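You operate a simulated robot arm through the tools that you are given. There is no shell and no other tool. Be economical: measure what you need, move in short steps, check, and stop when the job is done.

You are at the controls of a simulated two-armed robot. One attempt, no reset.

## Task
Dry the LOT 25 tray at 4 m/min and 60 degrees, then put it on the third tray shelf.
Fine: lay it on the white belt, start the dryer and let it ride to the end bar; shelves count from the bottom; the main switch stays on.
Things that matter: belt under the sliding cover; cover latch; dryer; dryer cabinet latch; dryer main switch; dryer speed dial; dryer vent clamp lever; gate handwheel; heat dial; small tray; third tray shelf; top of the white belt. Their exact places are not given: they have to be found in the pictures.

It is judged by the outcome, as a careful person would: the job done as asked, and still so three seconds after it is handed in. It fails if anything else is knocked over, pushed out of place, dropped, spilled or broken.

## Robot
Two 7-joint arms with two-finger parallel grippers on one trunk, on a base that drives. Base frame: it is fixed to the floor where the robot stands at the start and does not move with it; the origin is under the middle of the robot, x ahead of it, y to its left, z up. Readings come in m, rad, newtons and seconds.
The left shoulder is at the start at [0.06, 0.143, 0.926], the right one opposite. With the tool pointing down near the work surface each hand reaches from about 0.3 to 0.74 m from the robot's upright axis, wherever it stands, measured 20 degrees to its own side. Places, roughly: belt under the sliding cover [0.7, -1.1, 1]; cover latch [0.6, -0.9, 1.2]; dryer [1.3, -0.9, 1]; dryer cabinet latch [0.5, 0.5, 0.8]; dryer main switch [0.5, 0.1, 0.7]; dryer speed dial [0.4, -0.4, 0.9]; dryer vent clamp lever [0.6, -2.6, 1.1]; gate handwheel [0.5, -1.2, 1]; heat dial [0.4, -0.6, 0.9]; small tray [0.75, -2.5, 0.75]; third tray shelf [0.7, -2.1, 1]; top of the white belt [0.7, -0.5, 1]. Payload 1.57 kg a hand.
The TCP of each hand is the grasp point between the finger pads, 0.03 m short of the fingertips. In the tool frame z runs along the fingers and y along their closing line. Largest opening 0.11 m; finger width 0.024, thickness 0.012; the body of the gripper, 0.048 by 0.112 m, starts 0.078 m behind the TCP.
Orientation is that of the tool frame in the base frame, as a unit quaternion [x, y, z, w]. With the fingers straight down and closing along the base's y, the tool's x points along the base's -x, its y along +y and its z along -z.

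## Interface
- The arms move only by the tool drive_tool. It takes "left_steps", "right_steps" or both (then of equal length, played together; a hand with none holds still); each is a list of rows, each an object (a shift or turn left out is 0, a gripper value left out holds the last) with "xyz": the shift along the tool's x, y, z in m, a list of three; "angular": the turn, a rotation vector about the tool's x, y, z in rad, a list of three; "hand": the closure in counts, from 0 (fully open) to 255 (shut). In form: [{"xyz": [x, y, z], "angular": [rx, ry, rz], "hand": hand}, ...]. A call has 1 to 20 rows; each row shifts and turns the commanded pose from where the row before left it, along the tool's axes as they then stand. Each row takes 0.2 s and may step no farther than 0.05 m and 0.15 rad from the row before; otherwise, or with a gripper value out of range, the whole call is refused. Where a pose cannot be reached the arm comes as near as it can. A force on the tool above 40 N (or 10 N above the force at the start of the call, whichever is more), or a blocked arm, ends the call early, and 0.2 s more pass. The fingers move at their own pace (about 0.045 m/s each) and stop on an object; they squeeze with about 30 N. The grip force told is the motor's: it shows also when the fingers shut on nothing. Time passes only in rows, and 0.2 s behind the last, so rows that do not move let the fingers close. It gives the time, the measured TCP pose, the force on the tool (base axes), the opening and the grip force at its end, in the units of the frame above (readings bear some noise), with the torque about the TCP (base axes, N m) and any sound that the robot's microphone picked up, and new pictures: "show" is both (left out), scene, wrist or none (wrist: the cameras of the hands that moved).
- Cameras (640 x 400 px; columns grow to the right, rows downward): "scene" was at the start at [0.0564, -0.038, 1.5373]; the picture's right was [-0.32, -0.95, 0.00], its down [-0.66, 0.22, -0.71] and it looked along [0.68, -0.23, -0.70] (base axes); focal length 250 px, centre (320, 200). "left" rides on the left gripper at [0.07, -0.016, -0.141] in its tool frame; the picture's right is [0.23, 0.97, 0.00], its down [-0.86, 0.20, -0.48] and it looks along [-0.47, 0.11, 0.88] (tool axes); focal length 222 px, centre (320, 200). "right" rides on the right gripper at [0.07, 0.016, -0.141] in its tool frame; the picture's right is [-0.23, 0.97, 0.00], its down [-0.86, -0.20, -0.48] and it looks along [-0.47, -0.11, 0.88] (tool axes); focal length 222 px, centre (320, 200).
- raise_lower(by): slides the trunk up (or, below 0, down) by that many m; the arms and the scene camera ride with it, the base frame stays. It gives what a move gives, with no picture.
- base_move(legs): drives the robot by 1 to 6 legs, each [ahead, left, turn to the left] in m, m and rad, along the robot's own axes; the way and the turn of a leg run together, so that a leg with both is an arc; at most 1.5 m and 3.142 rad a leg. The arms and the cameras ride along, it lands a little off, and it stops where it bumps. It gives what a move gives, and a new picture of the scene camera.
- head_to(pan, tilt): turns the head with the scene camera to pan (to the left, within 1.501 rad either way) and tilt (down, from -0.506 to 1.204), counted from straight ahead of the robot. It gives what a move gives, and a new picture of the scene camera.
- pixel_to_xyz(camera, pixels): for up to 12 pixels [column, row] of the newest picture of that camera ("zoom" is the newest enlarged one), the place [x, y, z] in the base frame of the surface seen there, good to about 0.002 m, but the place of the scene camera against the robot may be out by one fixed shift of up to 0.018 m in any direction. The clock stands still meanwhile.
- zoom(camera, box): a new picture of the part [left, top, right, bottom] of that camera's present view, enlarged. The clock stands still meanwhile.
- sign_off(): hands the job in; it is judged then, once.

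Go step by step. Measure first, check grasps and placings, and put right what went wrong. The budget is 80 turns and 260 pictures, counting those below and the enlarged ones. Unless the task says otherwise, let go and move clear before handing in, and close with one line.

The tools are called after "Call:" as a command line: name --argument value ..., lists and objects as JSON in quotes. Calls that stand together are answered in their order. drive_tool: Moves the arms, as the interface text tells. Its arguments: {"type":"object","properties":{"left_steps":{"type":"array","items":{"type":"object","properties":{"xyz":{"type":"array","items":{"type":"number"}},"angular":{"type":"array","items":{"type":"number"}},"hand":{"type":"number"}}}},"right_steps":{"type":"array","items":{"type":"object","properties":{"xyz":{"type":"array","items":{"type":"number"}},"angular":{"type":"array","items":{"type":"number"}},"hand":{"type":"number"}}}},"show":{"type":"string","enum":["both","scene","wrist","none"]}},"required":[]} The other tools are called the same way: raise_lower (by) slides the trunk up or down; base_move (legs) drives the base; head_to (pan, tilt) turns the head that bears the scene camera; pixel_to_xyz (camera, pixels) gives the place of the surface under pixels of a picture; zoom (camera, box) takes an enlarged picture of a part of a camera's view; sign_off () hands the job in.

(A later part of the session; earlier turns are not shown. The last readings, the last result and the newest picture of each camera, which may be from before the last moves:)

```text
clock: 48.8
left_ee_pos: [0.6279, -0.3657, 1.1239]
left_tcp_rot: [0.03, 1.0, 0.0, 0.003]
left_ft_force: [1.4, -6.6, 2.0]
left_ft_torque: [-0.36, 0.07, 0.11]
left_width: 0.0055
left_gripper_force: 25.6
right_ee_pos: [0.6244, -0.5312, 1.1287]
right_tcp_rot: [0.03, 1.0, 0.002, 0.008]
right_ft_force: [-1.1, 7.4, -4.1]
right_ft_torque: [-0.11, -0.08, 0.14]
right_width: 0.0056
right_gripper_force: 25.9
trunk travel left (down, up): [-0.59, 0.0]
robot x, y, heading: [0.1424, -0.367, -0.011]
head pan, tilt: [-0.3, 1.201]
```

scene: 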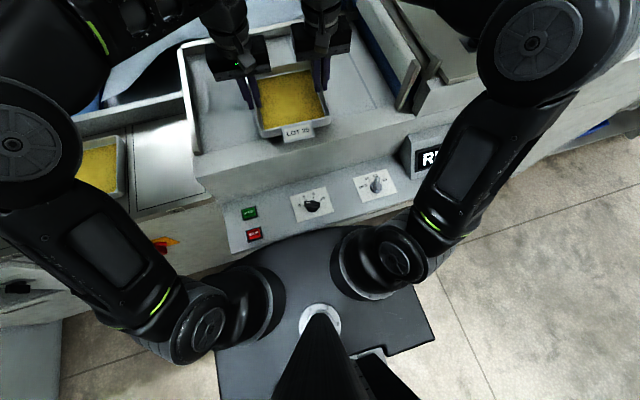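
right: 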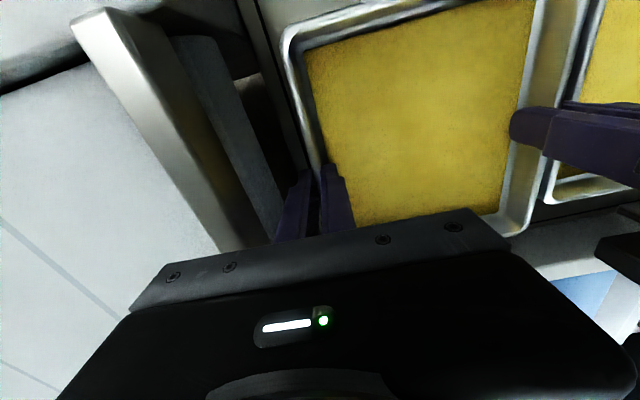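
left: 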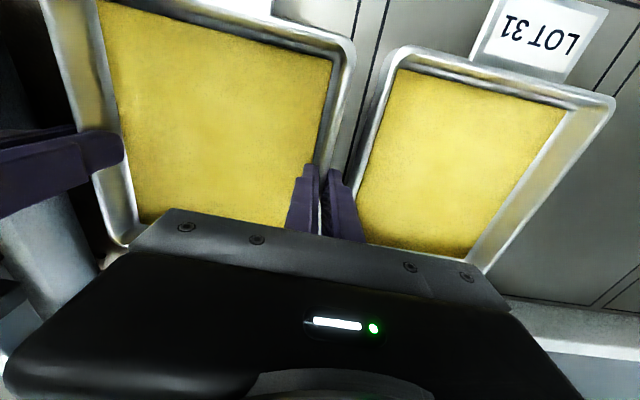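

Now over the belt. I extend both arms 0.115 m forward, then lower part-way.

Call:
drive_tool --left_steps '[{"xyz": [-0.02, 0, 0]}, {"xyz": [-0.02, 0, 0]}, {"xyz": [-0.02, 0, 0]}, {"xyz": [-0.02, 0, 0.003]}, {"xyz": [-0.02, 0, 0.005]}, {"xyz": [-0.018, 0, 0.01]}, {"xyz": [0, 0, 0.01]}, {}]' --right_steps '[{"xyz": [-0.02, 0, 0]}, {"xyz": [-0.02, 0, 0]}, {"xyz": [-0.02, 0, 0]}, {"xyz": [-0.02, 0, 0.003]}, {"xyz": [-0.02, 0, 0.005]}, {"xyz": [-0.018, 0, 0.01]}, {"xyz": [0, 0, 0.01]}, {}]'

```text
clock: 50.6
left_ee_pos: [0.7064, -0.3735, 1.1101]
left_tcp_rot: [0.03, 1.0, -0.003, 0.005]
left_ft_force: [13.5, -15.3, -8.9]
left_ft_torque: [0.42, -0.54, 0.79]
left_width: 0.0123
left_gripper_force: 29.7
left hand out of reach, approached as far as the arm can: row 5, 6
right_ee_pos: [0.742, -0.533, 1.1026]
right_tcp_rot: [0.028, 1.0, 0.002, 0.008]
right_ft_force: [-14.9, 13.3, 5.6]
right_ft_torque: [0.78, 0.67, 0.85]
right_width: 0.0117
right_gripper_force: 29.1
trunk travel left (down, up): [-0.59, 0.0]
robot x, y, heading: [0.1455, -0.3685, -0.009]
head pan, tilt: [-0.3, 1.201]
```

scene: 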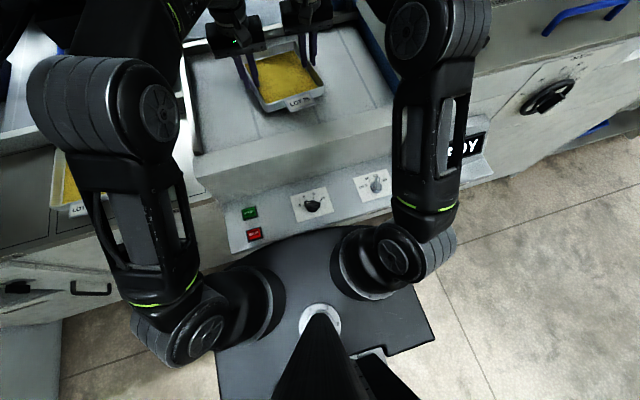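
right: 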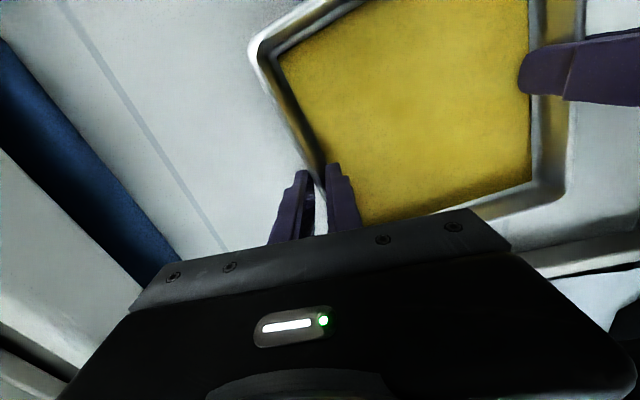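
left: 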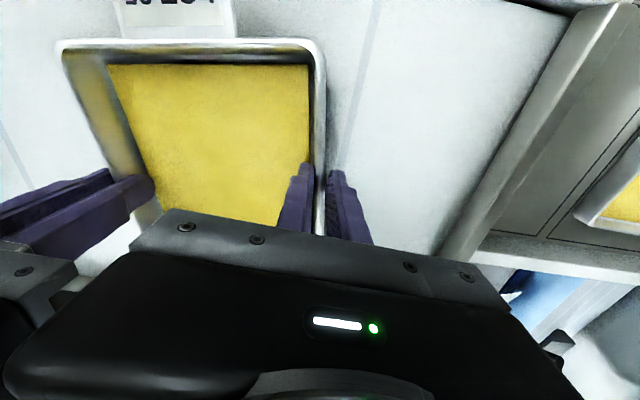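

The left arm hit its reach, so the tray twisted ~12° in the grips (right at x 0.742, left 0.706). I bring the right back and the left down to square it up.

Call:
drive_tool --left_steps '[{"xyz": [0, 0, 0.0036]}, {"xyz": [0, 0, 0.0036]}, {"xyz": [0, 0, 0.0036]}, {"xyz": [0, 0, 0.0036]}, {}]' --right_steps '[{"xyz": [0.0085, 0, 0]}, {"xyz": [0.0085, 0, 0]}, {"xyz": [0.0085, 0, 0]}, {"xyz": [0.0085, 0, 0]}, {}]'

```text
clock: 51.8
left_ee_pos: [0.7069, -0.3701, 1.0963]
left_tcp_rot: [0.03, 1.0, -0.002, 0.004]
left_ft_force: [2.6, -9.6, 3.3]
left_ft_torque: [-0.56, -0.23, 0.19]
left_width: 0.0056
left_gripper_force: 25.2
right_ee_pos: [0.7089, -0.5349, 1.102]
right_tcp_rot: [0.03, 1.0, 0.001, 0.008]
right_ft_force: [-2.8, 8.1, -6.0]
right_ft_torque: [-0.16, 0.2, 0.22]
right_width: 0.0057
right_gripper_force: 25.2
trunk travel left (down, up): [-0.59, 0.0]
robot x, y, heading: [0.149, -0.3669, -0.01]
head pan, tilt: [-0.3, 1.201]
```

scene: 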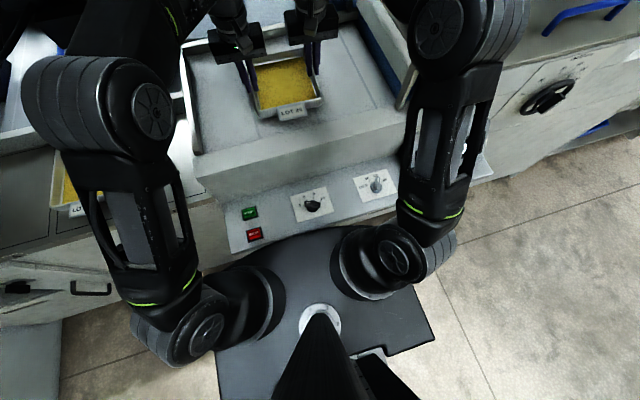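
right: 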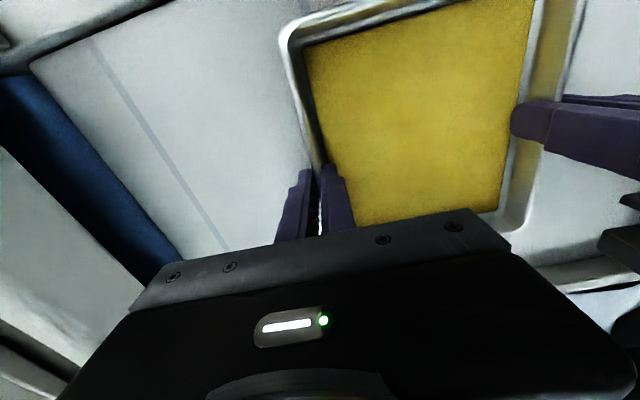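
left: 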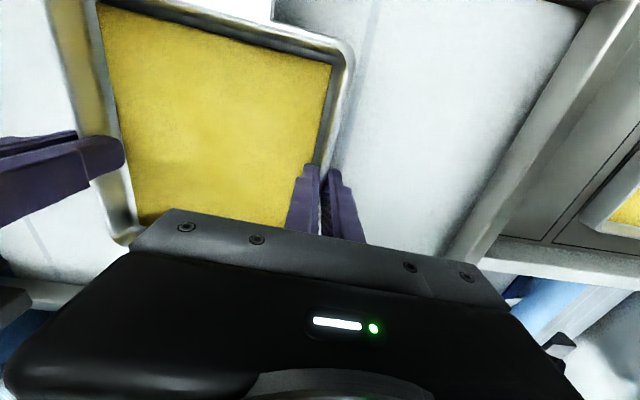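

Squared again. I check where the belt's front edge lies relative to the tray front.

Call:
pixel_to_xyz --camera "right" --pixels '[[60, 60], [60, 45], [100, 30], [150, 15], [150, 60], [200, 10], [200, 100], [285, 45], [310, 40], [60, 110], [230, 40], [20, 60]]'

Call:
pixel_to_xyz --camera "left" --pixels '[[345, 50], [400, 20], [370, 60], [440, 60], [520, 160], [560, 150], [450, 240], [560, 20], [450, 5], [240, 10], [380, 5], [20, 260]]'

Call:
zoom --camera "scene" --box '[170, 20, 430, 180]'

```text
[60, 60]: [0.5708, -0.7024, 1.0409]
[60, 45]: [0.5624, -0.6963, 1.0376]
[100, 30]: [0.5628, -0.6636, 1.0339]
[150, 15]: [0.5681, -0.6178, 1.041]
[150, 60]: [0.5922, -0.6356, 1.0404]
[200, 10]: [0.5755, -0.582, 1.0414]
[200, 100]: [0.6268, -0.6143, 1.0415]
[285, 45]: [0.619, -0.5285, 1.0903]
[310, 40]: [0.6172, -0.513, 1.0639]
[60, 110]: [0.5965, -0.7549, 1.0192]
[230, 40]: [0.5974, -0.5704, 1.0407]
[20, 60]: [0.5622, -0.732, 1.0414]
```

```text
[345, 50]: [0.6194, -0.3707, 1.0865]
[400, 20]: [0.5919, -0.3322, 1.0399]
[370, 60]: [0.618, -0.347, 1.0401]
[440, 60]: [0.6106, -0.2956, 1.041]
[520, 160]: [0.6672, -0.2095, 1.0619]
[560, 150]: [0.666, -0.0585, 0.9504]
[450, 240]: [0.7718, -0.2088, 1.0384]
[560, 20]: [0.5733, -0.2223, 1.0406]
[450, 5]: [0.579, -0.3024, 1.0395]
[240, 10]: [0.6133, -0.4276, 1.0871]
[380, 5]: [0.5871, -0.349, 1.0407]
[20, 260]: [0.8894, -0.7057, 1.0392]
```

```text
2.46 times, centred on (300, 100) of scene
```

zoom: 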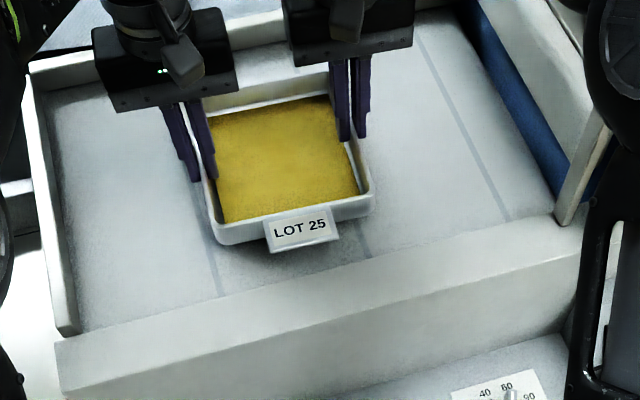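

Belt surface z≈1.0405, front edge x≈0.565. I ease another 2 cm forward while lowering onto the belt.

Call:
drive_tool --left_steps '[{"xyz": [0, 0, 0.005]}, {"xyz": [-0.006, 0, 0.003]}, {"xyz": [-0.007, 0, 0.003]}, {"xyz": [-0.007, 0, 0.003]}, {}]' --right_steps '[{"xyz": [0, 0, 0.005]}, {"xyz": [-0.006, 0, 0.003]}, {"xyz": [-0.007, 0, 0.003]}, {"xyz": [-0.007, 0, 0.003]}, {}]' --show "wrist"

```text
clock: 53.0
left_ee_pos: [0.7265, -0.3703, 1.0828]
left_tcp_rot: [0.03, 1.0, -0.003, 0.004]
left_ft_force: [1.7, -14.6, 4.1]
left_ft_torque: [-0.7, -0.16, 0.24]
left_width: 0.0056
left_gripper_force: 25.9
right_ee_pos: [0.7273, -0.5356, 1.0902]
right_tcp_rot: [0.031, 1.0, 0.001, 0.007]
right_ft_force: [-2.8, 14.7, -7.1]
right_ft_torque: [-0.07, 0.17, 0.23]
right_width: 0.0058
right_gripper_force: 25.8
trunk travel left (down, up): [-0.59, 0.0]
robot x, y, heading: [0.1436, -0.3655, -0.008]
head pan, tilt: [-0.3, 1.201]
```

right: 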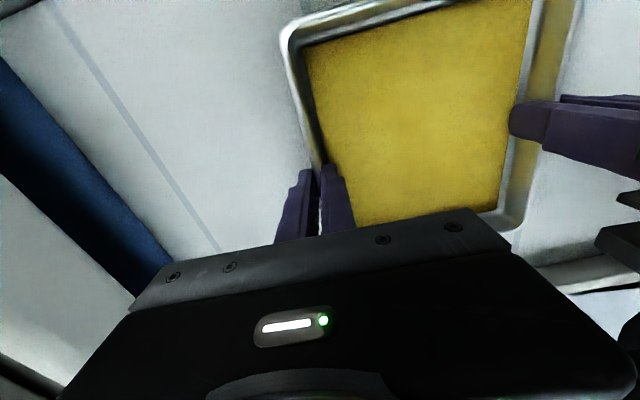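
left: 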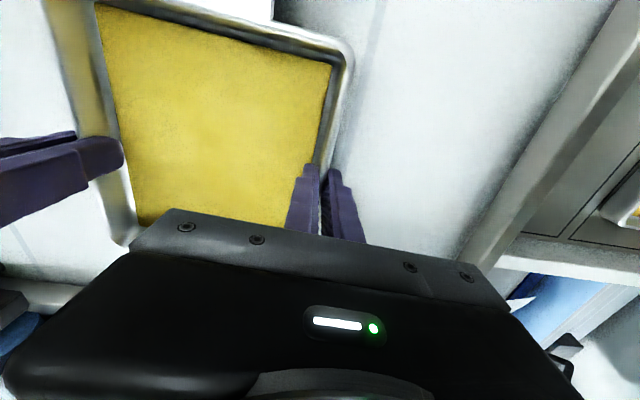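

Call:
drive_tool --left_steps '[{"xyz": [0, 0, 0.002]}, {"xyz": [0, 0, 0.002]}, {"xyz": [0, 0, 0.001]}, {}]' --right_steps '[{"xyz": [0, 0, 0.002]}, {"xyz": [0, 0, 0.002]}, {"xyz": [0, 0, 0.002]}, {}]' --show "none"

```text
clock: 54.0
left_ee_pos: [0.7268, -0.3726, 1.0794]
left_tcp_rot: [0.03, 1.0, -0.003, 0.006]
left_ft_force: [3.1, -19.6, 25.7]
left_ft_torque: [-0.47, 0.17, 0.11]
left_width: 0.0056
left_gripper_force: 25.9
right_ee_pos: [0.7275, -0.5377, 1.0839]
right_tcp_rot: [0.03, 1.0, 0.001, 0.009]
right_ft_force: [1.3, 16.3, -5.2]
right_ft_torque: [0.15, 0.64, 0.12]
right_width: 0.0057
right_gripper_force: 26.3
trunk travel left (down, up): [-0.59, 0.0]
robot x, y, heading: [0.1449, -0.3683, -0.004]
head pan, tilt: [-0.3, 1.201]
```

Left side touches (26 N); lower the right 2 mm more, then open both and rise.

Call:
drive_tool --left_steps '[{}, {}, {"hand": 200}, {"hand": 190}, {}, {"xyz": [0, 0, -0.01]}, {"xyz": [0, 0, -0.015]}, {"xyz": [0, 0, -0.015]}, {}]' --right_steps '[{"xyz": [0, 0, 0.001]}, {"xyz": [0, 0, 0.001]}, {"hand": 200}, {"hand": 190}, {}, {"xyz": [0, 0, -0.01]}, {"xyz": [0, 0, -0.015]}, {"xyz": [0, 0, -0.015]}, {}]'

```text
clock: 56.0
left_ee_pos: [0.7255, -0.3716, 1.1022]
left_tcp_rot: [0.03, 1.0, -0.002, 0.004]
left_ft_force: [-0.1, 0.2, 0.4]
left_ft_torque: [0.02, 0.02, 0.01]
left_width: 0.0282
left_gripper_force: 0.1
left hand out of reach, approached as far as the arm can: row 8
right_ee_pos: [0.729, -0.5364, 1.123]
right_tcp_rot: [0.03, 1.0, 0.001, 0.008]
right_ft_force: [0.7, 0.2, 0.0]
right_ft_torque: [-0.04, -0.01, -0.02]
right_width: 0.0282
right_gripper_force: 0.1
trunk travel left (down, up): [-0.59, 0.0]
robot x, y, heading: [0.1475, -0.3668, -0.012]
head pan, tilt: [-0.3, 1.201]
```

scene: 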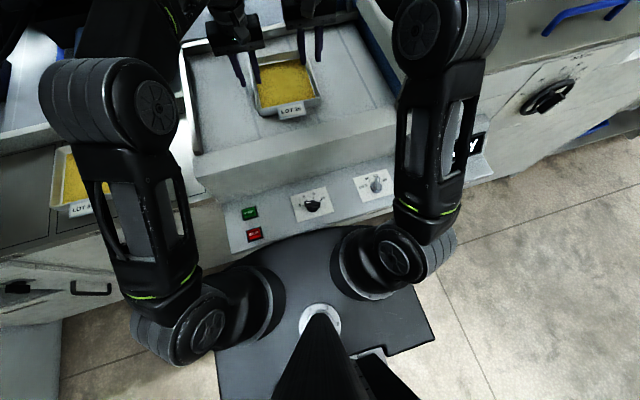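
right: 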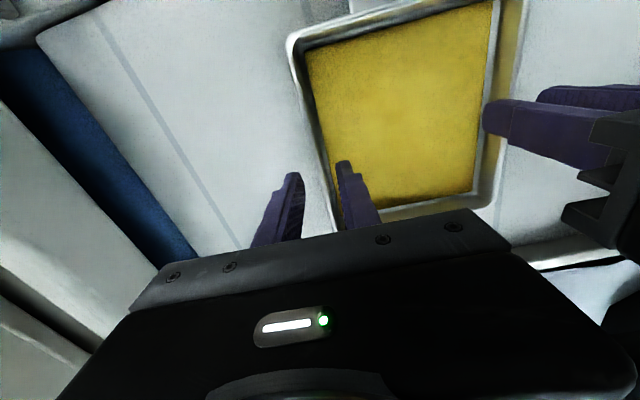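
left: 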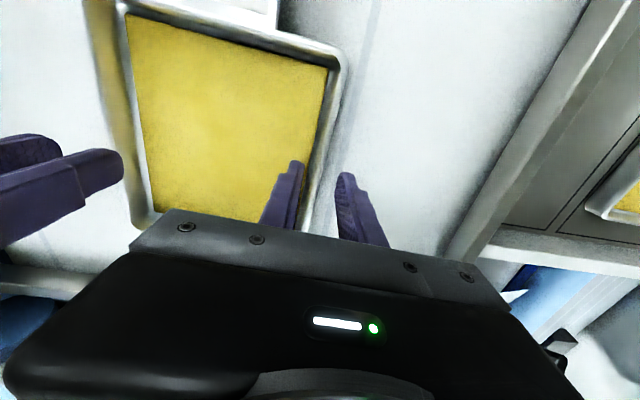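

The tray rests on the belt. I retract both hands back and up.

Call:
drive_tool --left_steps '[{"xyz": [0.02, 0, -0.008]}, {"xyz": [0.02, 0, -0.01]}, {"xyz": [0.03, 0, -0.015]}, {"xyz": [0.04, 0, -0.02]}, {"xyz": [0.04, 0, -0.01]}, {"xyz": [0.04, 0.0, 0]}, {}]' --right_steps '[{"xyz": [0.0, 0, -0.01]}, {"xyz": [0.02, 0, -0.01]}, {"xyz": [0.03, 0, -0.01]}, {"xyz": [0.04, 0, -0.01]}, {"xyz": [0.04, 0, 0]}, {"xyz": [0.04, 0, 0]}, {}]' --show "none"

Call:
base_move --legs '[[-0.1, 0, 0.01]]'

```text
clock: 57.6
left_ee_pos: [0.5383, -0.3609, 1.1644]
left_tcp_rot: [0.029, 1.0, -0.001, 0.004]
left_ft_force: [-0.8, 0.8, -1.2]
left_ft_torque: [-0.02, 0.02, 0.03]
left_width: 0.0279
left_gripper_force: 0.0
right_ee_pos: [0.5557, -0.5273, 1.1605]
right_tcp_rot: [0.029, 1.0, 0.0, 0.007]
right_ft_force: [0.6, -0.3, 0.3]
right_ft_torque: [0.02, 0.06, -0.01]
right_width: 0.0282
right_gripper_force: 0.2
trunk travel left (down, up): [-0.59, 0.0]
robot x, y, heading: [0.144, -0.3633, -0.007]
head pan, tilt: [-0.3, 1.201]
```

```text
clock: 58.7
left_ee_pos: [0.4315, -0.3578, 1.1664]
left_tcp_rot: [0.024, 1.0, -0.002, 0.005]
left_ft_force: [-0.3, 0.4, 0.0]
left_ft_torque: [0.05, -0.03, 0.02]
left_width: 0.0282
left_gripper_force: 0.1
right_ee_pos: [0.4522, -0.5215, 1.1617]
right_tcp_rot: [0.024, 1.0, 0.001, 0.009]
right_ft_force: [-0.7, -0.3, -0.2]
right_ft_torque: [0.02, -0.03, 0.0]
right_width: 0.0279
right_gripper_force: 0.1
trunk travel left (down, up): [-0.59, 0.0]
robot x, y, heading: [0.0442, -0.3667, -0.006]
head pan, tilt: [-0.3, 1.201]
```

scene: 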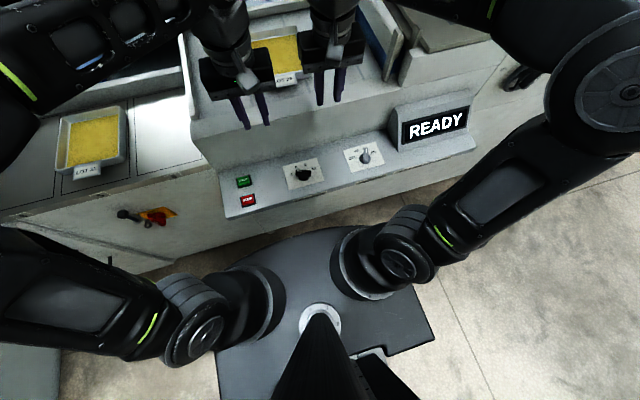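

Next, START: I close the left fingers and hover them above it (0.443,-0.262).

Call:
drive_tool --left_steps '[{"xyz": [-0.0035, 0.032, 0.02], "hand": 255}, {"xyz": [-0.0035, 0.032, 0.02]}, {"xyz": [0, 0.0326, 0.03]}, {"xyz": [0, 0, 0.05]}, {"xyz": [0, 0, 0.05]}, {"xyz": [0, 0, 0.03]}, {}]' --show "wrist"

Call:
zoom --camera "scene" --box '[200, 20, 480, 220]'

Call:
zoom --camera "left" --box '[220, 80, 420, 240]'

```text
clock: 60.3
left_ee_pos: [0.4465, -0.26, 0.9658]
left_tcp_rot: [0.025, 1.0, -0.002, 0.005]
left_ft_force: [0.5, -0.1, 0.2]
left_ft_torque: [0.02, -0.01, 0.02]
left_width: 0.0002
left_gripper_force: 21.0
right_ee_pos: [0.452, -0.5216, 1.1609]
right_tcp_rot: [0.025, 1.0, 0.001, 0.008]
right_ft_force: [0.1, -0.7, 0.1]
right_ft_torque: [-0.01, -0.05, -0.01]
right_width: 0.0279
right_gripper_force: 0.1
trunk travel left (down, up): [-0.59, 0.0]
robot x, y, heading: [0.0452, -0.3693, 0.0]
head pan, tilt: [-0.3, 1.201]
```

left: 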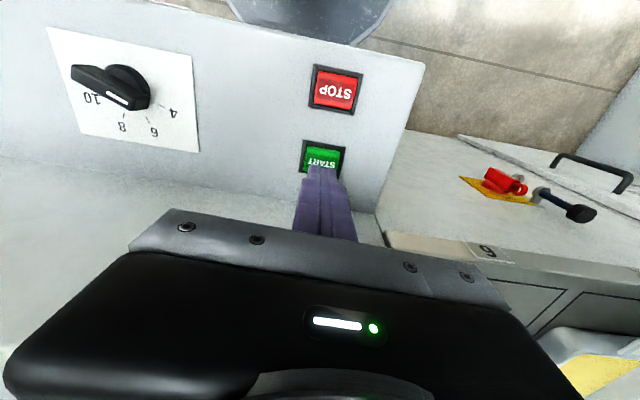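

```text
2.00 times, centred on (340, 120) of scene
```

zoom: 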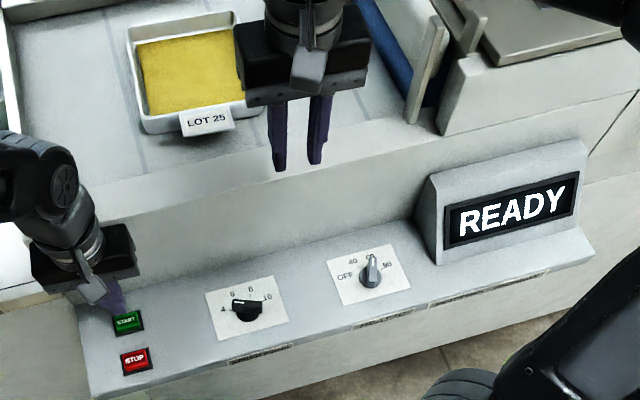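

```text
2.50 times, centred on (320, 160) of left
```

zoom: 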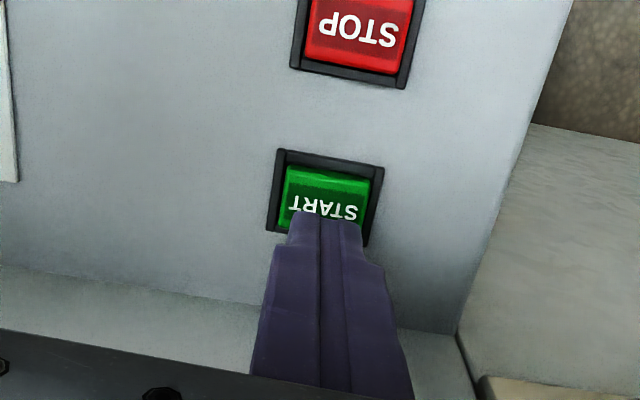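

Tray, dials and START all look right; fingertips are just above START's centre. I press down.

Call:
drive_tool --left_steps '[{"xyz": [0.004, 0, 0.02]}, {"xyz": [0, 0, 0.014]}, {"xyz": [0, 0, 0.004]}, {"xyz": [0, 0, 0.004]}, {"xyz": [0, 0, 0.003]}, {"xyz": [0, 0, -0.02]}, {"xyz": [0, 0, -0.03]}, {}]' --show "scene"

```text
clock: 62.1
left_ee_pos: [0.442, -0.2608, 0.9727]
left_tcp_rot: [0.025, 1.0, -0.002, 0.004]
left_ft_force: [-0.1, 0.2, 0.1]
left_ft_torque: [-0.01, -0.03, 0.01]
left_width: 0.0
left_gripper_force: 21.4
right_ee_pos: [0.4516, -0.5224, 1.161]
right_tcp_rot: [0.026, 1.0, 0.001, 0.008]
right_ft_force: [-0.3, 0.1, 0.6]
right_ft_torque: [-0.01, -0.02, 0.03]
right_width: 0.0278
right_gripper_force: 0.0
trunk travel left (down, up): [-0.59, 0.0]
robot x, y, heading: [0.0424, -0.3653, -0.004]
head pan, tilt: [-0.3, 1.201]
heard: click
```

scene: 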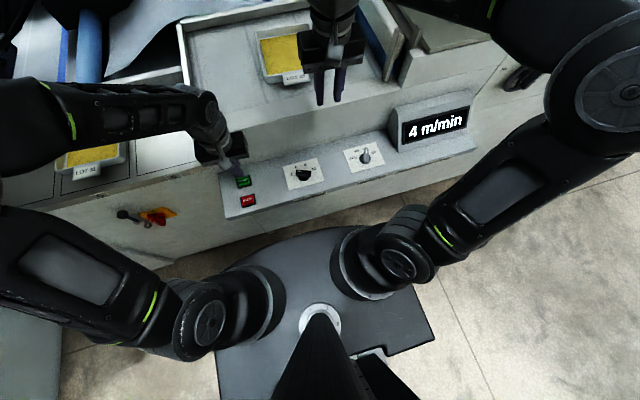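

The display reads 4 m/min and it clicked. I let it ride, retract the hands, and watch.

Call:
drive_tool --left_steps '[{"xyz": [0.02, 0, -0.04]}, {"xyz": [0.02, 0, -0.04]}, {"xyz": [0.02, 0.02, -0.04]}, {"xyz": [0, 0.02, -0.03]}, {}, {}, {}, {}, {}, {}, {}, {}, {}, {}, {}, {}, {}, {}, {}, {}]' --right_steps '[{"xyz": [0.03, 0, 0]}, {"xyz": [0.03, 0, 0]}, {"xyz": [0, 0, 0]}, {}, {}, {}, {}, {}, {}, {}, {}, {}, {}, {}, {}, {}, {}, {}, {}, {}]' --show "none"

Call:
head_to --pan -0.5 --tilt 0.7

```text
clock: 66.3
left_ee_pos: [0.3804, -0.2194, 1.1186]
left_tcp_rot: [0.025, 1.0, -0.001, 0.004]
left_ft_force: [0.9, -0.3, 0.4]
left_ft_torque: [0.0, -0.01, 0.03]
left_width: 0.0
left_gripper_force: 20.9
right_ee_pos: [0.3949, -0.5176, 1.1597]
right_tcp_rot: [0.025, 1.0, 0.001, 0.008]
right_ft_force: [-0.5, -0.1, -0.2]
right_ft_torque: [0.0, -0.01, -0.04]
right_width: 0.0281
right_gripper_force: 0.1
trunk travel left (down, up): [-0.59, 0.0]
robot x, y, heading: [0.0402, -0.3659, -0.004]
head pan, tilt: [-0.3, 1.201]
```

```text
clock: 67.3
left_ee_pos: [0.3811, -0.2178, 1.1168]
left_tcp_rot: [0.025, 1.0, -0.002, 0.004]
left_ft_force: [0.3, 0.2, -0.8]
left_ft_torque: [-0.03, -0.02, -0.02]
left_width: 0.0
left_gripper_force: 21.3
right_ee_pos: [0.3947, -0.5161, 1.158]
right_tcp_rot: [0.025, 1.0, 0.0, 0.008]
right_ft_force: [-0.1, 0.1, -0.1]
right_ft_torque: [-0.03, -0.04, -0.01]
right_width: 0.028
right_gripper_force: 0.2
trunk travel left (down, up): [-0.59, 0.0]
robot x, y, heading: [0.0408, -0.3663, 0.001]
head pan, tilt: [-0.499, 0.7]
```

scene: 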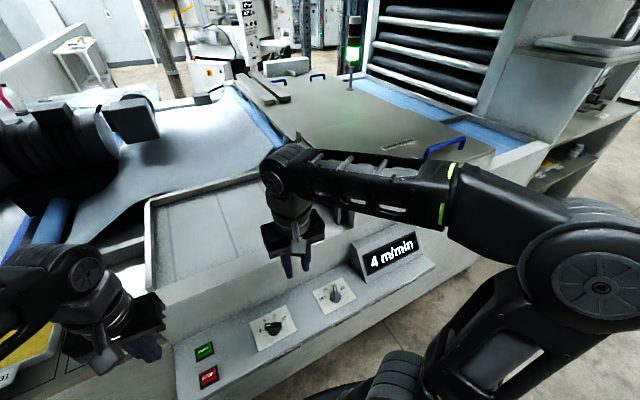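

The tray has gone under the gate and the lamp is green. I drive to the right to stand before the cover.

Call:
base_move --legs '[[-0.05, -0.72, 0]]'

Call:
head_to --pan -0.5 --tilt 0.6

```text
clock: 71.2
left_ee_pos: [0.3314, -0.929, 1.1183]
left_tcp_rot: [0.025, 1.0, -0.001, 0.005]
left_ft_force: [0.5, 0.7, 0.2]
left_ft_torque: [0.02, -0.01, 0.01]
left_width: 0.0
left_gripper_force: 21.4
right_ee_pos: [0.3426, -1.2263, 1.1587]
right_tcp_rot: [0.026, 1.0, 0.0, 0.008]
right_ft_force: [0.0, -0.1, -0.3]
right_ft_torque: [-0.03, 0.01, 0.0]
right_width: 0.0279
right_gripper_force: 0.0
trunk travel left (down, up): [-0.59, 0.0]
robot x, y, heading: [-0.0121, -1.078, 0.003]
head pan, tilt: [-0.499, 0.7]
```

scene: 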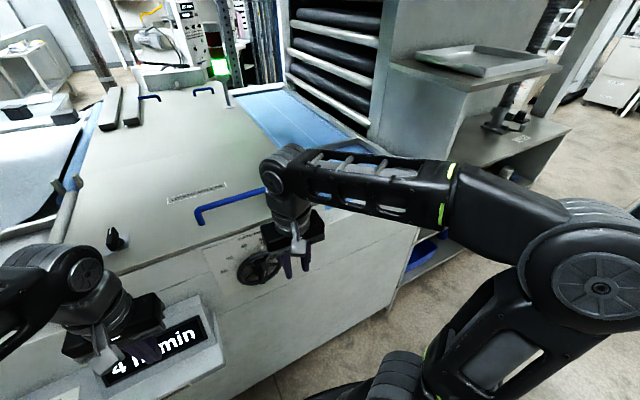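

```text
clock: 71.8
left_ee_pos: [0.3303, -0.9275, 1.1176]
left_tcp_rot: [0.026, 1.0, -0.002, 0.004]
left_ft_force: [-0.4, -0.9, -0.3]
left_ft_torque: [-0.02, 0.02, -0.04]
left_width: 0.0002
left_gripper_force: 21.4
right_ee_pos: [0.3439, -1.2266, 1.1601]
right_tcp_rot: [0.027, 1.0, 0.001, 0.008]
right_ft_force: [-0.4, 0.1, 0.3]
right_ft_torque: [-0.01, 0.05, 0.0]
right_width: 0.0281
right_gripper_force: 0.1
trunk travel left (down, up): [-0.59, 0.0]
robot x, y, heading: [-0.0115, -1.0698, -0.005]
head pan, tilt: [-0.499, 0.6]
```

scene: 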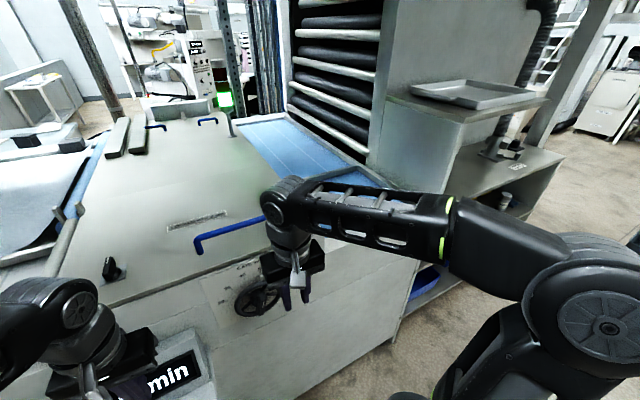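

A blue strip lies beyond the cover at (300,140). I zoom and measure the layout.

Call:
zoom --camera "scene" --box '[60, 90, 420, 315]'

Call:
pixel_to_xyz --camera "scene" --pixels '[[250, 130], [310, 145], [350, 172], [380, 182], [330, 170], [190, 255], [300, 200], [110, 270], [200, 240], [260, 220], [60, 300], [250, 295]]'

Call:
zoom --camera "scene" --box '[370, 60, 600, 320]'

```text
1.78 times, centred on (240, 202) of scene
```

zoom: 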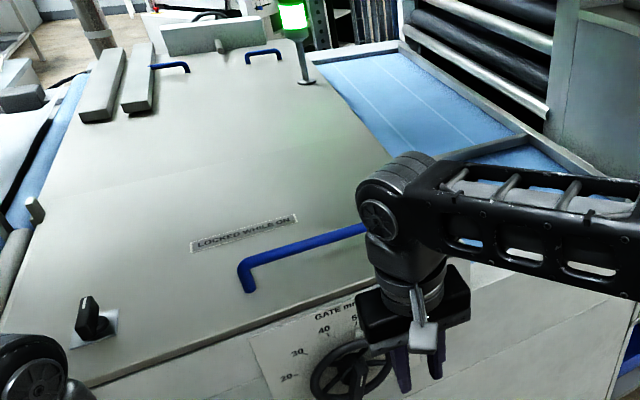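

```text
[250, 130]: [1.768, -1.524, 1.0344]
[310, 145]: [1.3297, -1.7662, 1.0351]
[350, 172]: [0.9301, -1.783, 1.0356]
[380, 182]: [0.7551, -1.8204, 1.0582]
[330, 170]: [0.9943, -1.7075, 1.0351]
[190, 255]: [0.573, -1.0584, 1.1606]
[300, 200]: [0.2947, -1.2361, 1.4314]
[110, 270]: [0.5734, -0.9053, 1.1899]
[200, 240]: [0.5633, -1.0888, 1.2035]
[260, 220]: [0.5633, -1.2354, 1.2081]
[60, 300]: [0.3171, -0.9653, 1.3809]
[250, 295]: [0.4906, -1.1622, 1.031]
```

```text
1.54 times, centred on (485, 190) of scene
```

zoom: 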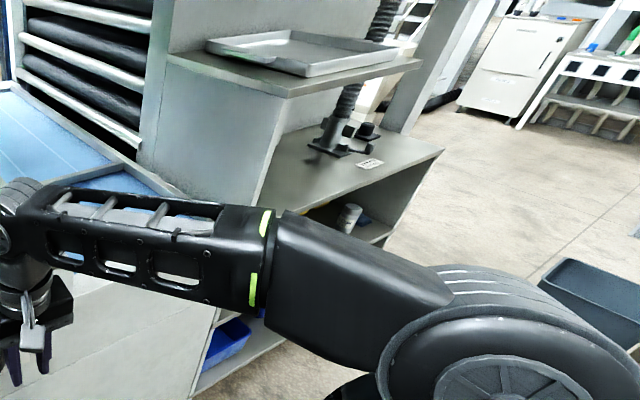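

The cover is "LOCKED WHILE ON", so the tray should come out on the blue outfeed beyond it. I drive on to the right to see the outfeed and the shelves.

Call:
base_move --legs '[[-0.08, -0.5, 0]]'

Call:
head_to --pan 0.15 --tilt 0.6

Call:
head_to --pan -0.7 --tilt 0.6

```text
clock: 74.8
left_ee_pos: [0.2507, -1.4271, 1.1179]
left_tcp_rot: [0.023, 1.0, -0.001, 0.004]
left_ft_force: [0.6, -0.1, -0.4]
left_ft_torque: [0.01, -0.01, 0.01]
left_width: 0.0
left_gripper_force: 21.1
right_ee_pos: [0.2638, -1.7237, 1.1601]
right_tcp_rot: [0.025, 1.0, 0.0, 0.008]
right_ft_force: [-0.1, -0.4, 0.1]
right_ft_torque: [0.02, 0.04, -0.04]
right_width: 0.028
right_gripper_force: 0.0
trunk travel left (down, up): [-0.59, 0.0]
robot x, y, heading: [-0.0872, -1.5738, 0.005]
head pan, tilt: [-0.499, 0.6]
```

scene: 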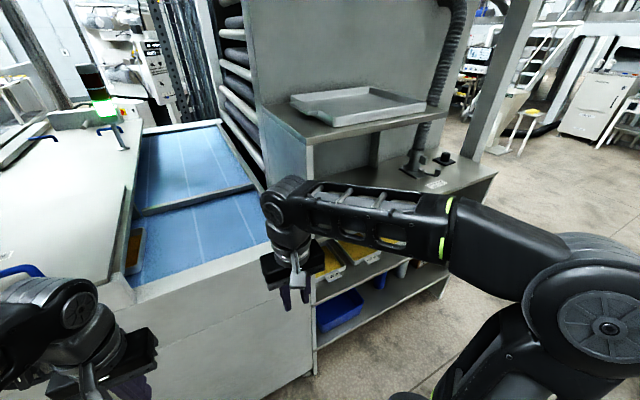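

```text
clock: 75.8
left_ee_pos: [0.2506, -1.4263, 1.119]
left_tcp_rot: [0.024, 1.0, -0.002, 0.004]
left_ft_force: [-0.4, -0.3, 0.9]
left_ft_torque: [-0.03, 0.01, 0.04]
left_width: 0.0002
left_gripper_force: 21.3
right_ee_pos: [0.2666, -1.7252, 1.1588]
right_tcp_rot: [0.024, 1.0, 0.001, 0.008]
right_ft_force: [-0.4, -0.1, 0.4]
right_ft_torque: [-0.02, 0.03, 0.01]
right_width: 0.0279
right_gripper_force: 0.1
trunk travel left (down, up): [-0.59, 0.0]
robot x, y, heading: [-0.0839, -1.5735, 0.005]
head pan, tilt: [0.15, 0.6]
```

scene: 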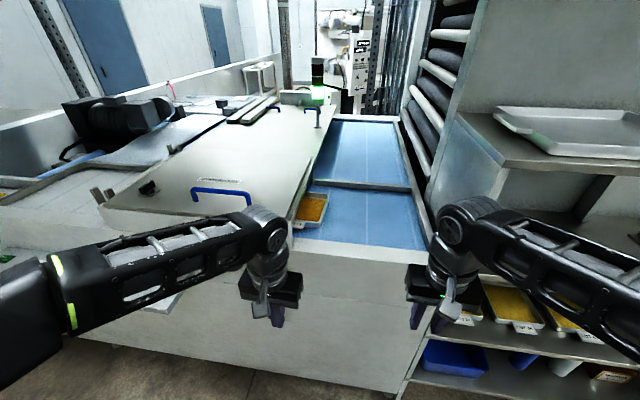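

```text
clock: 77.0
left_ee_pos: [0.2513, -1.4266, 1.119]
left_tcp_rot: [0.023, 1.0, -0.002, 0.003]
left_ft_force: [0.0, -0.1, 0.4]
left_ft_torque: [0.03, 0.01, -0.02]
left_width: 0.0
left_gripper_force: 21.6
right_ee_pos: [0.2655, -1.7234, 1.1577]
right_tcp_rot: [0.025, 1.0, 0.0, 0.008]
right_ft_force: [0.1, -0.4, -0.3]
right_ft_torque: [0.0, 0.0, -0.01]
right_width: 0.0283
right_gripper_force: 0.1
trunk travel left (down, up): [-0.59, 0.0]
robot x, y, heading: [-0.087, -1.5748, 0.005]
head pan, tilt: [-0.7, 0.6]
```

scene: 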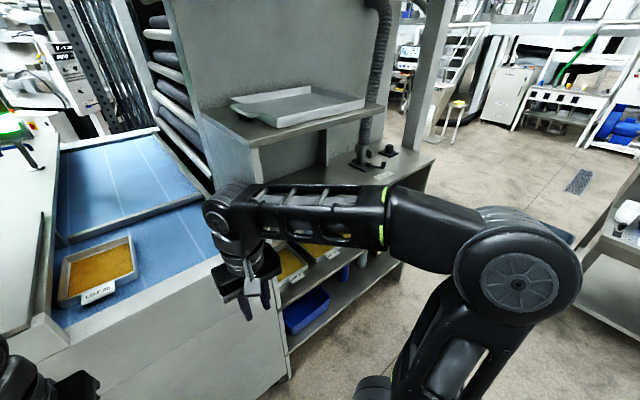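

The tray has come out and is moving along the blue outfeed. I wait a few seconds with hands retracted and look at shelves.

Call:
drive_tool --right_steps '[{"xyz": [0, 0, -0.03]}, {"xyz": [0, 0.03, -0.03]}, {"xyz": [0, 0.03, 0]}, {"xyz": [0, 0.03, 0]}, {"xyz": [0, 0.03, 0]}, {}, {}, {}, {}, {}, {}, {}, {}, {}, {}, {}]' --show "none"

Call:
head_to --pan -0.6 --tilt 0.75

Call:
zoom --camera "scene" --box '[150, 0, 470, 330]'

```text
clock: 80.4
left_ee_pos: [0.2506, -1.4277, 1.1184]
left_tcp_rot: [0.023, 1.0, -0.002, 0.003]
left_ft_force: [-1.0, -0.2, 0.0]
left_ft_torque: [0.02, -0.03, 0.0]
left_width: 0.0
left_gripper_force: 21.5
right_ee_pos: [0.2749, -1.6197, 1.1879]
right_tcp_rot: [0.025, 1.0, 0.001, 0.008]
right_ft_force: [0.3, 0.8, -0.5]
right_ft_torque: [0.03, 0.01, -0.01]
right_width: 0.0281
right_gripper_force: 0.0
right hand out of reach, approached as far as the arm can: row 1, 2
trunk travel left (down, up): [-0.59, 0.0]
robot x, y, heading: [-0.0892, -1.5763, 0.005]
head pan, tilt: [-0.7, 0.6]
```

```text
clock: 81.1
left_ee_pos: [0.2511, -1.4263, 1.1187]
left_tcp_rot: [0.023, 1.0, -0.002, 0.004]
left_ft_force: [-0.5, 0.1, 0.4]
left_ft_torque: [-0.02, -0.01, -0.04]
left_width: 0.0
left_gripper_force: 21.3
right_ee_pos: [0.2766, -1.6205, 1.1868]
right_tcp_rot: [0.025, 1.0, 0.001, 0.008]
right_ft_force: [-0.6, 1.0, 0.1]
right_ft_torque: [0.0, 0.03, 0.0]
right_width: 0.0281
right_gripper_force: 0.1
trunk travel left (down, up): [-0.59, 0.0]
robot x, y, heading: [-0.0863, -1.575, 0.001]
head pan, tilt: [-0.6, 0.75]
```

scene: 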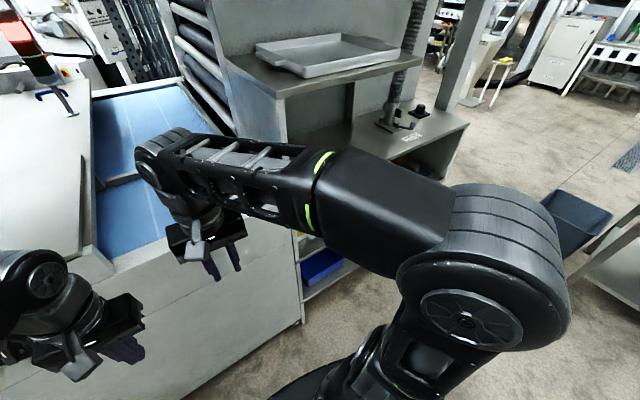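

```text
1.21 times, centred on (310, 165) of scene
```

zoom: 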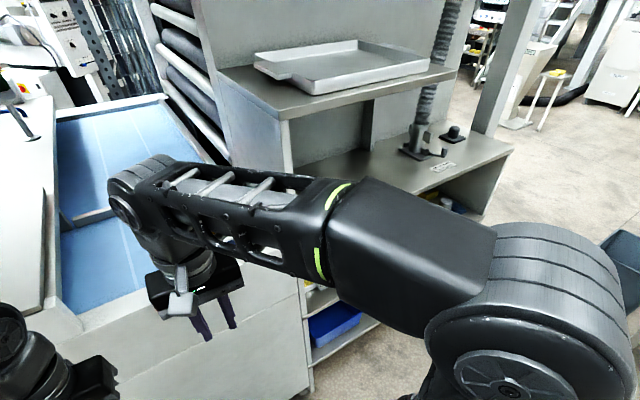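

The arm hides the tray and shelves; I back the base away for a full view.

Call:
base_move --legs '[[-0.45, -0.25, 0]]'

Call:
head_to --pan -0.25 --tilt 0.5

```text
clock: 84.2
left_ee_pos: [-0.2098, -1.6823, 1.1192]
left_tcp_rot: [0.023, 1.0, -0.003, 0.004]
left_ft_force: [-0.2, 0.1, -0.1]
left_ft_torque: [-0.01, -0.05, 0.03]
left_width: 0.0001
left_gripper_force: 22.0
right_ee_pos: [-0.1841, -1.8751, 1.188]
right_tcp_rot: [0.024, 1.0, 0.0, 0.008]
right_ft_force: [0.0, 0.6, -0.4]
right_ft_torque: [0.01, -0.04, 0.01]
right_width: 0.0282
right_gripper_force: 0.0
trunk travel left (down, up): [-0.59, 0.0]
robot x, y, heading: [-0.551, -1.8346, 0.006]
head pan, tilt: [-0.6, 0.75]
```

scene: 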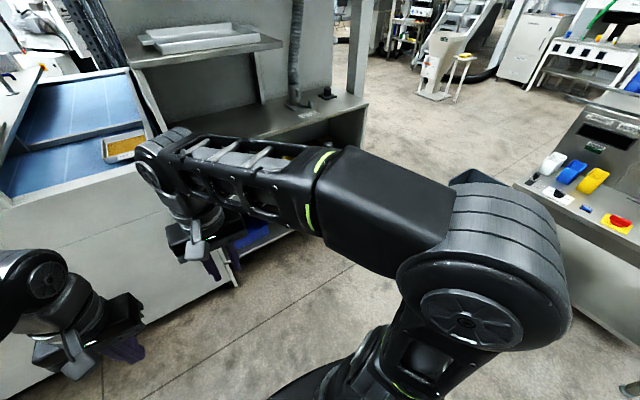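

```text
clock: 85.0
left_ee_pos: [-0.209, -1.6816, 1.1182]
left_tcp_rot: [0.023, 1.0, -0.002, 0.004]
left_ft_force: [-0.7, -0.7, -0.5]
left_ft_torque: [0.01, -0.01, 0.01]
left_width: 0.0001
left_gripper_force: 21.7
right_ee_pos: [-0.1848, -1.8746, 1.188]
right_tcp_rot: [0.024, 1.0, 0.001, 0.007]
right_ft_force: [-0.6, 0.3, -0.2]
right_ft_torque: [0.02, 0.01, 0.03]
right_width: 0.028
right_gripper_force: 0.1
trunk travel left (down, up): [-0.59, 0.0]
robot x, y, heading: [-0.5465, -1.8342, 0.006]
head pan, tilt: [-0.25, 0.499]
```

scene: 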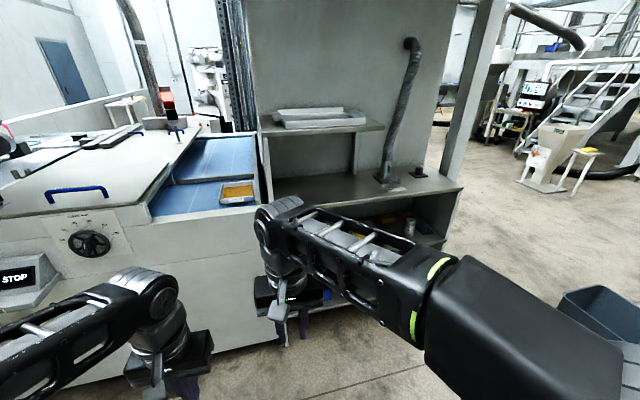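

The display says STOP and the tray stands at the end of the outfeed (238,192). I zoom into the shelf unit and measure levels.

Call:
zoom --camera "scene" --box '[150, 90, 470, 290]'

Call:
pixel_to_xyz --camera "scene" --pixels '[[238, 192], [225, 185], [252, 200], [300, 130], [370, 125], [380, 130], [300, 195], [350, 185], [450, 185], [385, 230], [315, 118], [250, 203]]'

Call:
zoom --camera "scene" --box '[250, 180, 450, 320]'

```text
2.00 times, centred on (310, 190) of scene
```

zoom: 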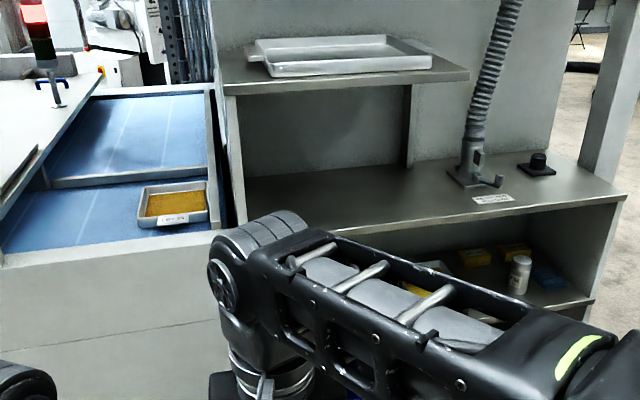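

```text
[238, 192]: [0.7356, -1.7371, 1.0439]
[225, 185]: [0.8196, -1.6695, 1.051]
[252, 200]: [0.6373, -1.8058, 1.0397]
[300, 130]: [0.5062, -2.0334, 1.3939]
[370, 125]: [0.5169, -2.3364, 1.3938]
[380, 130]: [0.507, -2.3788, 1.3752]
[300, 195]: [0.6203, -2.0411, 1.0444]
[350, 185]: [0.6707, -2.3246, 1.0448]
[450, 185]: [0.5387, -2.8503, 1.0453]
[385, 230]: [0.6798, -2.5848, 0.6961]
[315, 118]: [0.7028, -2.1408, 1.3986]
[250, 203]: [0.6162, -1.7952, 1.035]
```

```text
2.86 times, centred on (350, 250) of scene
```

zoom: 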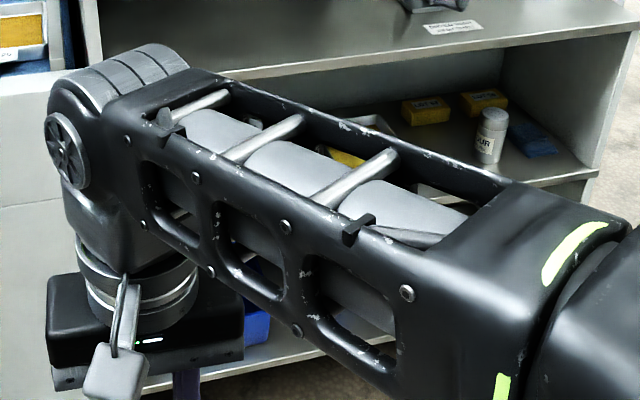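

Shelf boards are at z≈0.35, 0.69, 1.045 and 1.394, so the third is the 1.045 board under the small-tray shelf. I'll use both hands pitched ~43° forward to fit beneath it; I set that posture here in the open.

Call:
drive_tool --left_steps '[{"xyz": [-0.04, 0, 0], "angular": [0, -0.149, 0], "hand": 190}, {"xyz": [-0.0396, 0, 0.006], "angular": [0, -0.149, 0]}, {"xyz": [-0.038, 0, 0.0118], "angular": [0, -0.149, 0]}, {"xyz": [-0.036, 0, 0.0174], "angular": [0, -0.149, 0]}, {"xyz": [-0.033, 0, 0.0226], "angular": [0, -0.149, 0]}, {}, {}]' --right_steps '[{"xyz": [-0.04, 0, 0], "angular": [0, -0.149, 0], "hand": 190}, {"xyz": [-0.0396, -0.02, 0.006], "angular": [0, -0.149, 0]}, {"xyz": [-0.038, -0.02, 0.0118], "angular": [0, -0.149, 0]}, {"xyz": [-0.036, -0.02, 0.0174], "angular": [0, -0.149, 0]}, {"xyz": [-0.033, -0.02, 0.0226], "angular": [0, -0.149, 0]}, {"xyz": [0, -0.03, 0]}, {}]' --show "scene"

```text
clock: 86.6
left_ee_pos: [-0.0084, -1.6891, 1.1172]
left_tcp_rot: [0.021, 0.93, -0.011, 0.368]
left_ft_force: [0.4, 0.3, 0.2]
left_ft_torque: [-0.02, 0.01, -0.03]
left_width: 0.0279
left_gripper_force: 0.1
right_ee_pos: [0.0115, -1.9934, 1.1898]
right_tcp_rot: [0.021, 0.928, -0.008, 0.371]
right_ft_force: [-0.9, -0.1, -0.1]
right_ft_torque: [-0.04, -0.01, -0.02]
right_width: 0.0281
right_gripper_force: 0.1
trunk travel left (down, up): [-0.59, 0.0]
robot x, y, heading: [-0.5504, -1.8302, 0.005]
head pan, tilt: [-0.25, 0.499]
```

scene: 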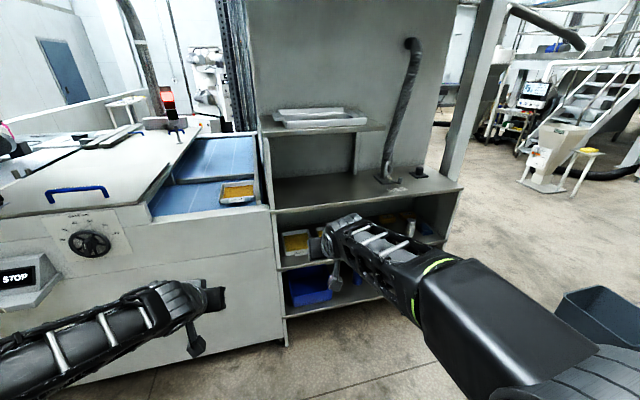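

Good posture and a clear view. I zoom on the tray, end bar and shelf edge.

Call:
zoom --camera "scene" --box '[150, 120, 390, 270]'

Call:
pixel_to_xyz --camera "zoom" --pixels '[[190, 190], [275, 168], [285, 195], [290, 210], [200, 215], [305, 160], [310, 200], [200, 250], [330, 245], [290, 175], [420, 225], [310, 100]]'

Call:
pixel_to_xyz --camera "scene" --pixels '[[280, 212], [300, 210], [380, 198], [300, 185], [330, 178], [345, 140], [275, 150], [268, 180], [300, 136], [265, 195], [300, 262], [320, 245]]'

```text
2.67 times, centred on (270, 195) of scene
```

zoom: 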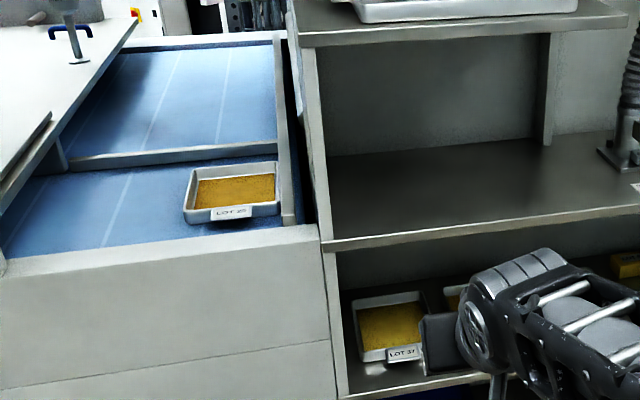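

```text
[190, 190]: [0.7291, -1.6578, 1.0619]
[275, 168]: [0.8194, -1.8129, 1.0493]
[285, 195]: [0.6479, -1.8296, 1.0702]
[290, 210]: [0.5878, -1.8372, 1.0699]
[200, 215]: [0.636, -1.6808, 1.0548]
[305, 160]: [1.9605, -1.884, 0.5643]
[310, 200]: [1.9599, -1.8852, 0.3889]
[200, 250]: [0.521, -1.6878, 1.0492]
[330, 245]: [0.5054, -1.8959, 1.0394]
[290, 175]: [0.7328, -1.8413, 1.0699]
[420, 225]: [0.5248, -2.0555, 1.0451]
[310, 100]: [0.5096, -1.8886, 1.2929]
```

```text
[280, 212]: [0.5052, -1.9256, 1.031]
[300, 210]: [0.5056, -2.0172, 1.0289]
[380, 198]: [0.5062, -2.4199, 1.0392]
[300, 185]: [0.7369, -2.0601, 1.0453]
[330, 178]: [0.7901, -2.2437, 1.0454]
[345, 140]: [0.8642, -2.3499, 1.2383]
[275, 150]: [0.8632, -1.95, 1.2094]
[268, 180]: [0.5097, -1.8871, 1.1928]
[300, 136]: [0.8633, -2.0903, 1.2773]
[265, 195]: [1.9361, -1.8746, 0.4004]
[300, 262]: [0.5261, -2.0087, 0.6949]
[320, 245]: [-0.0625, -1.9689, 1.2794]
```

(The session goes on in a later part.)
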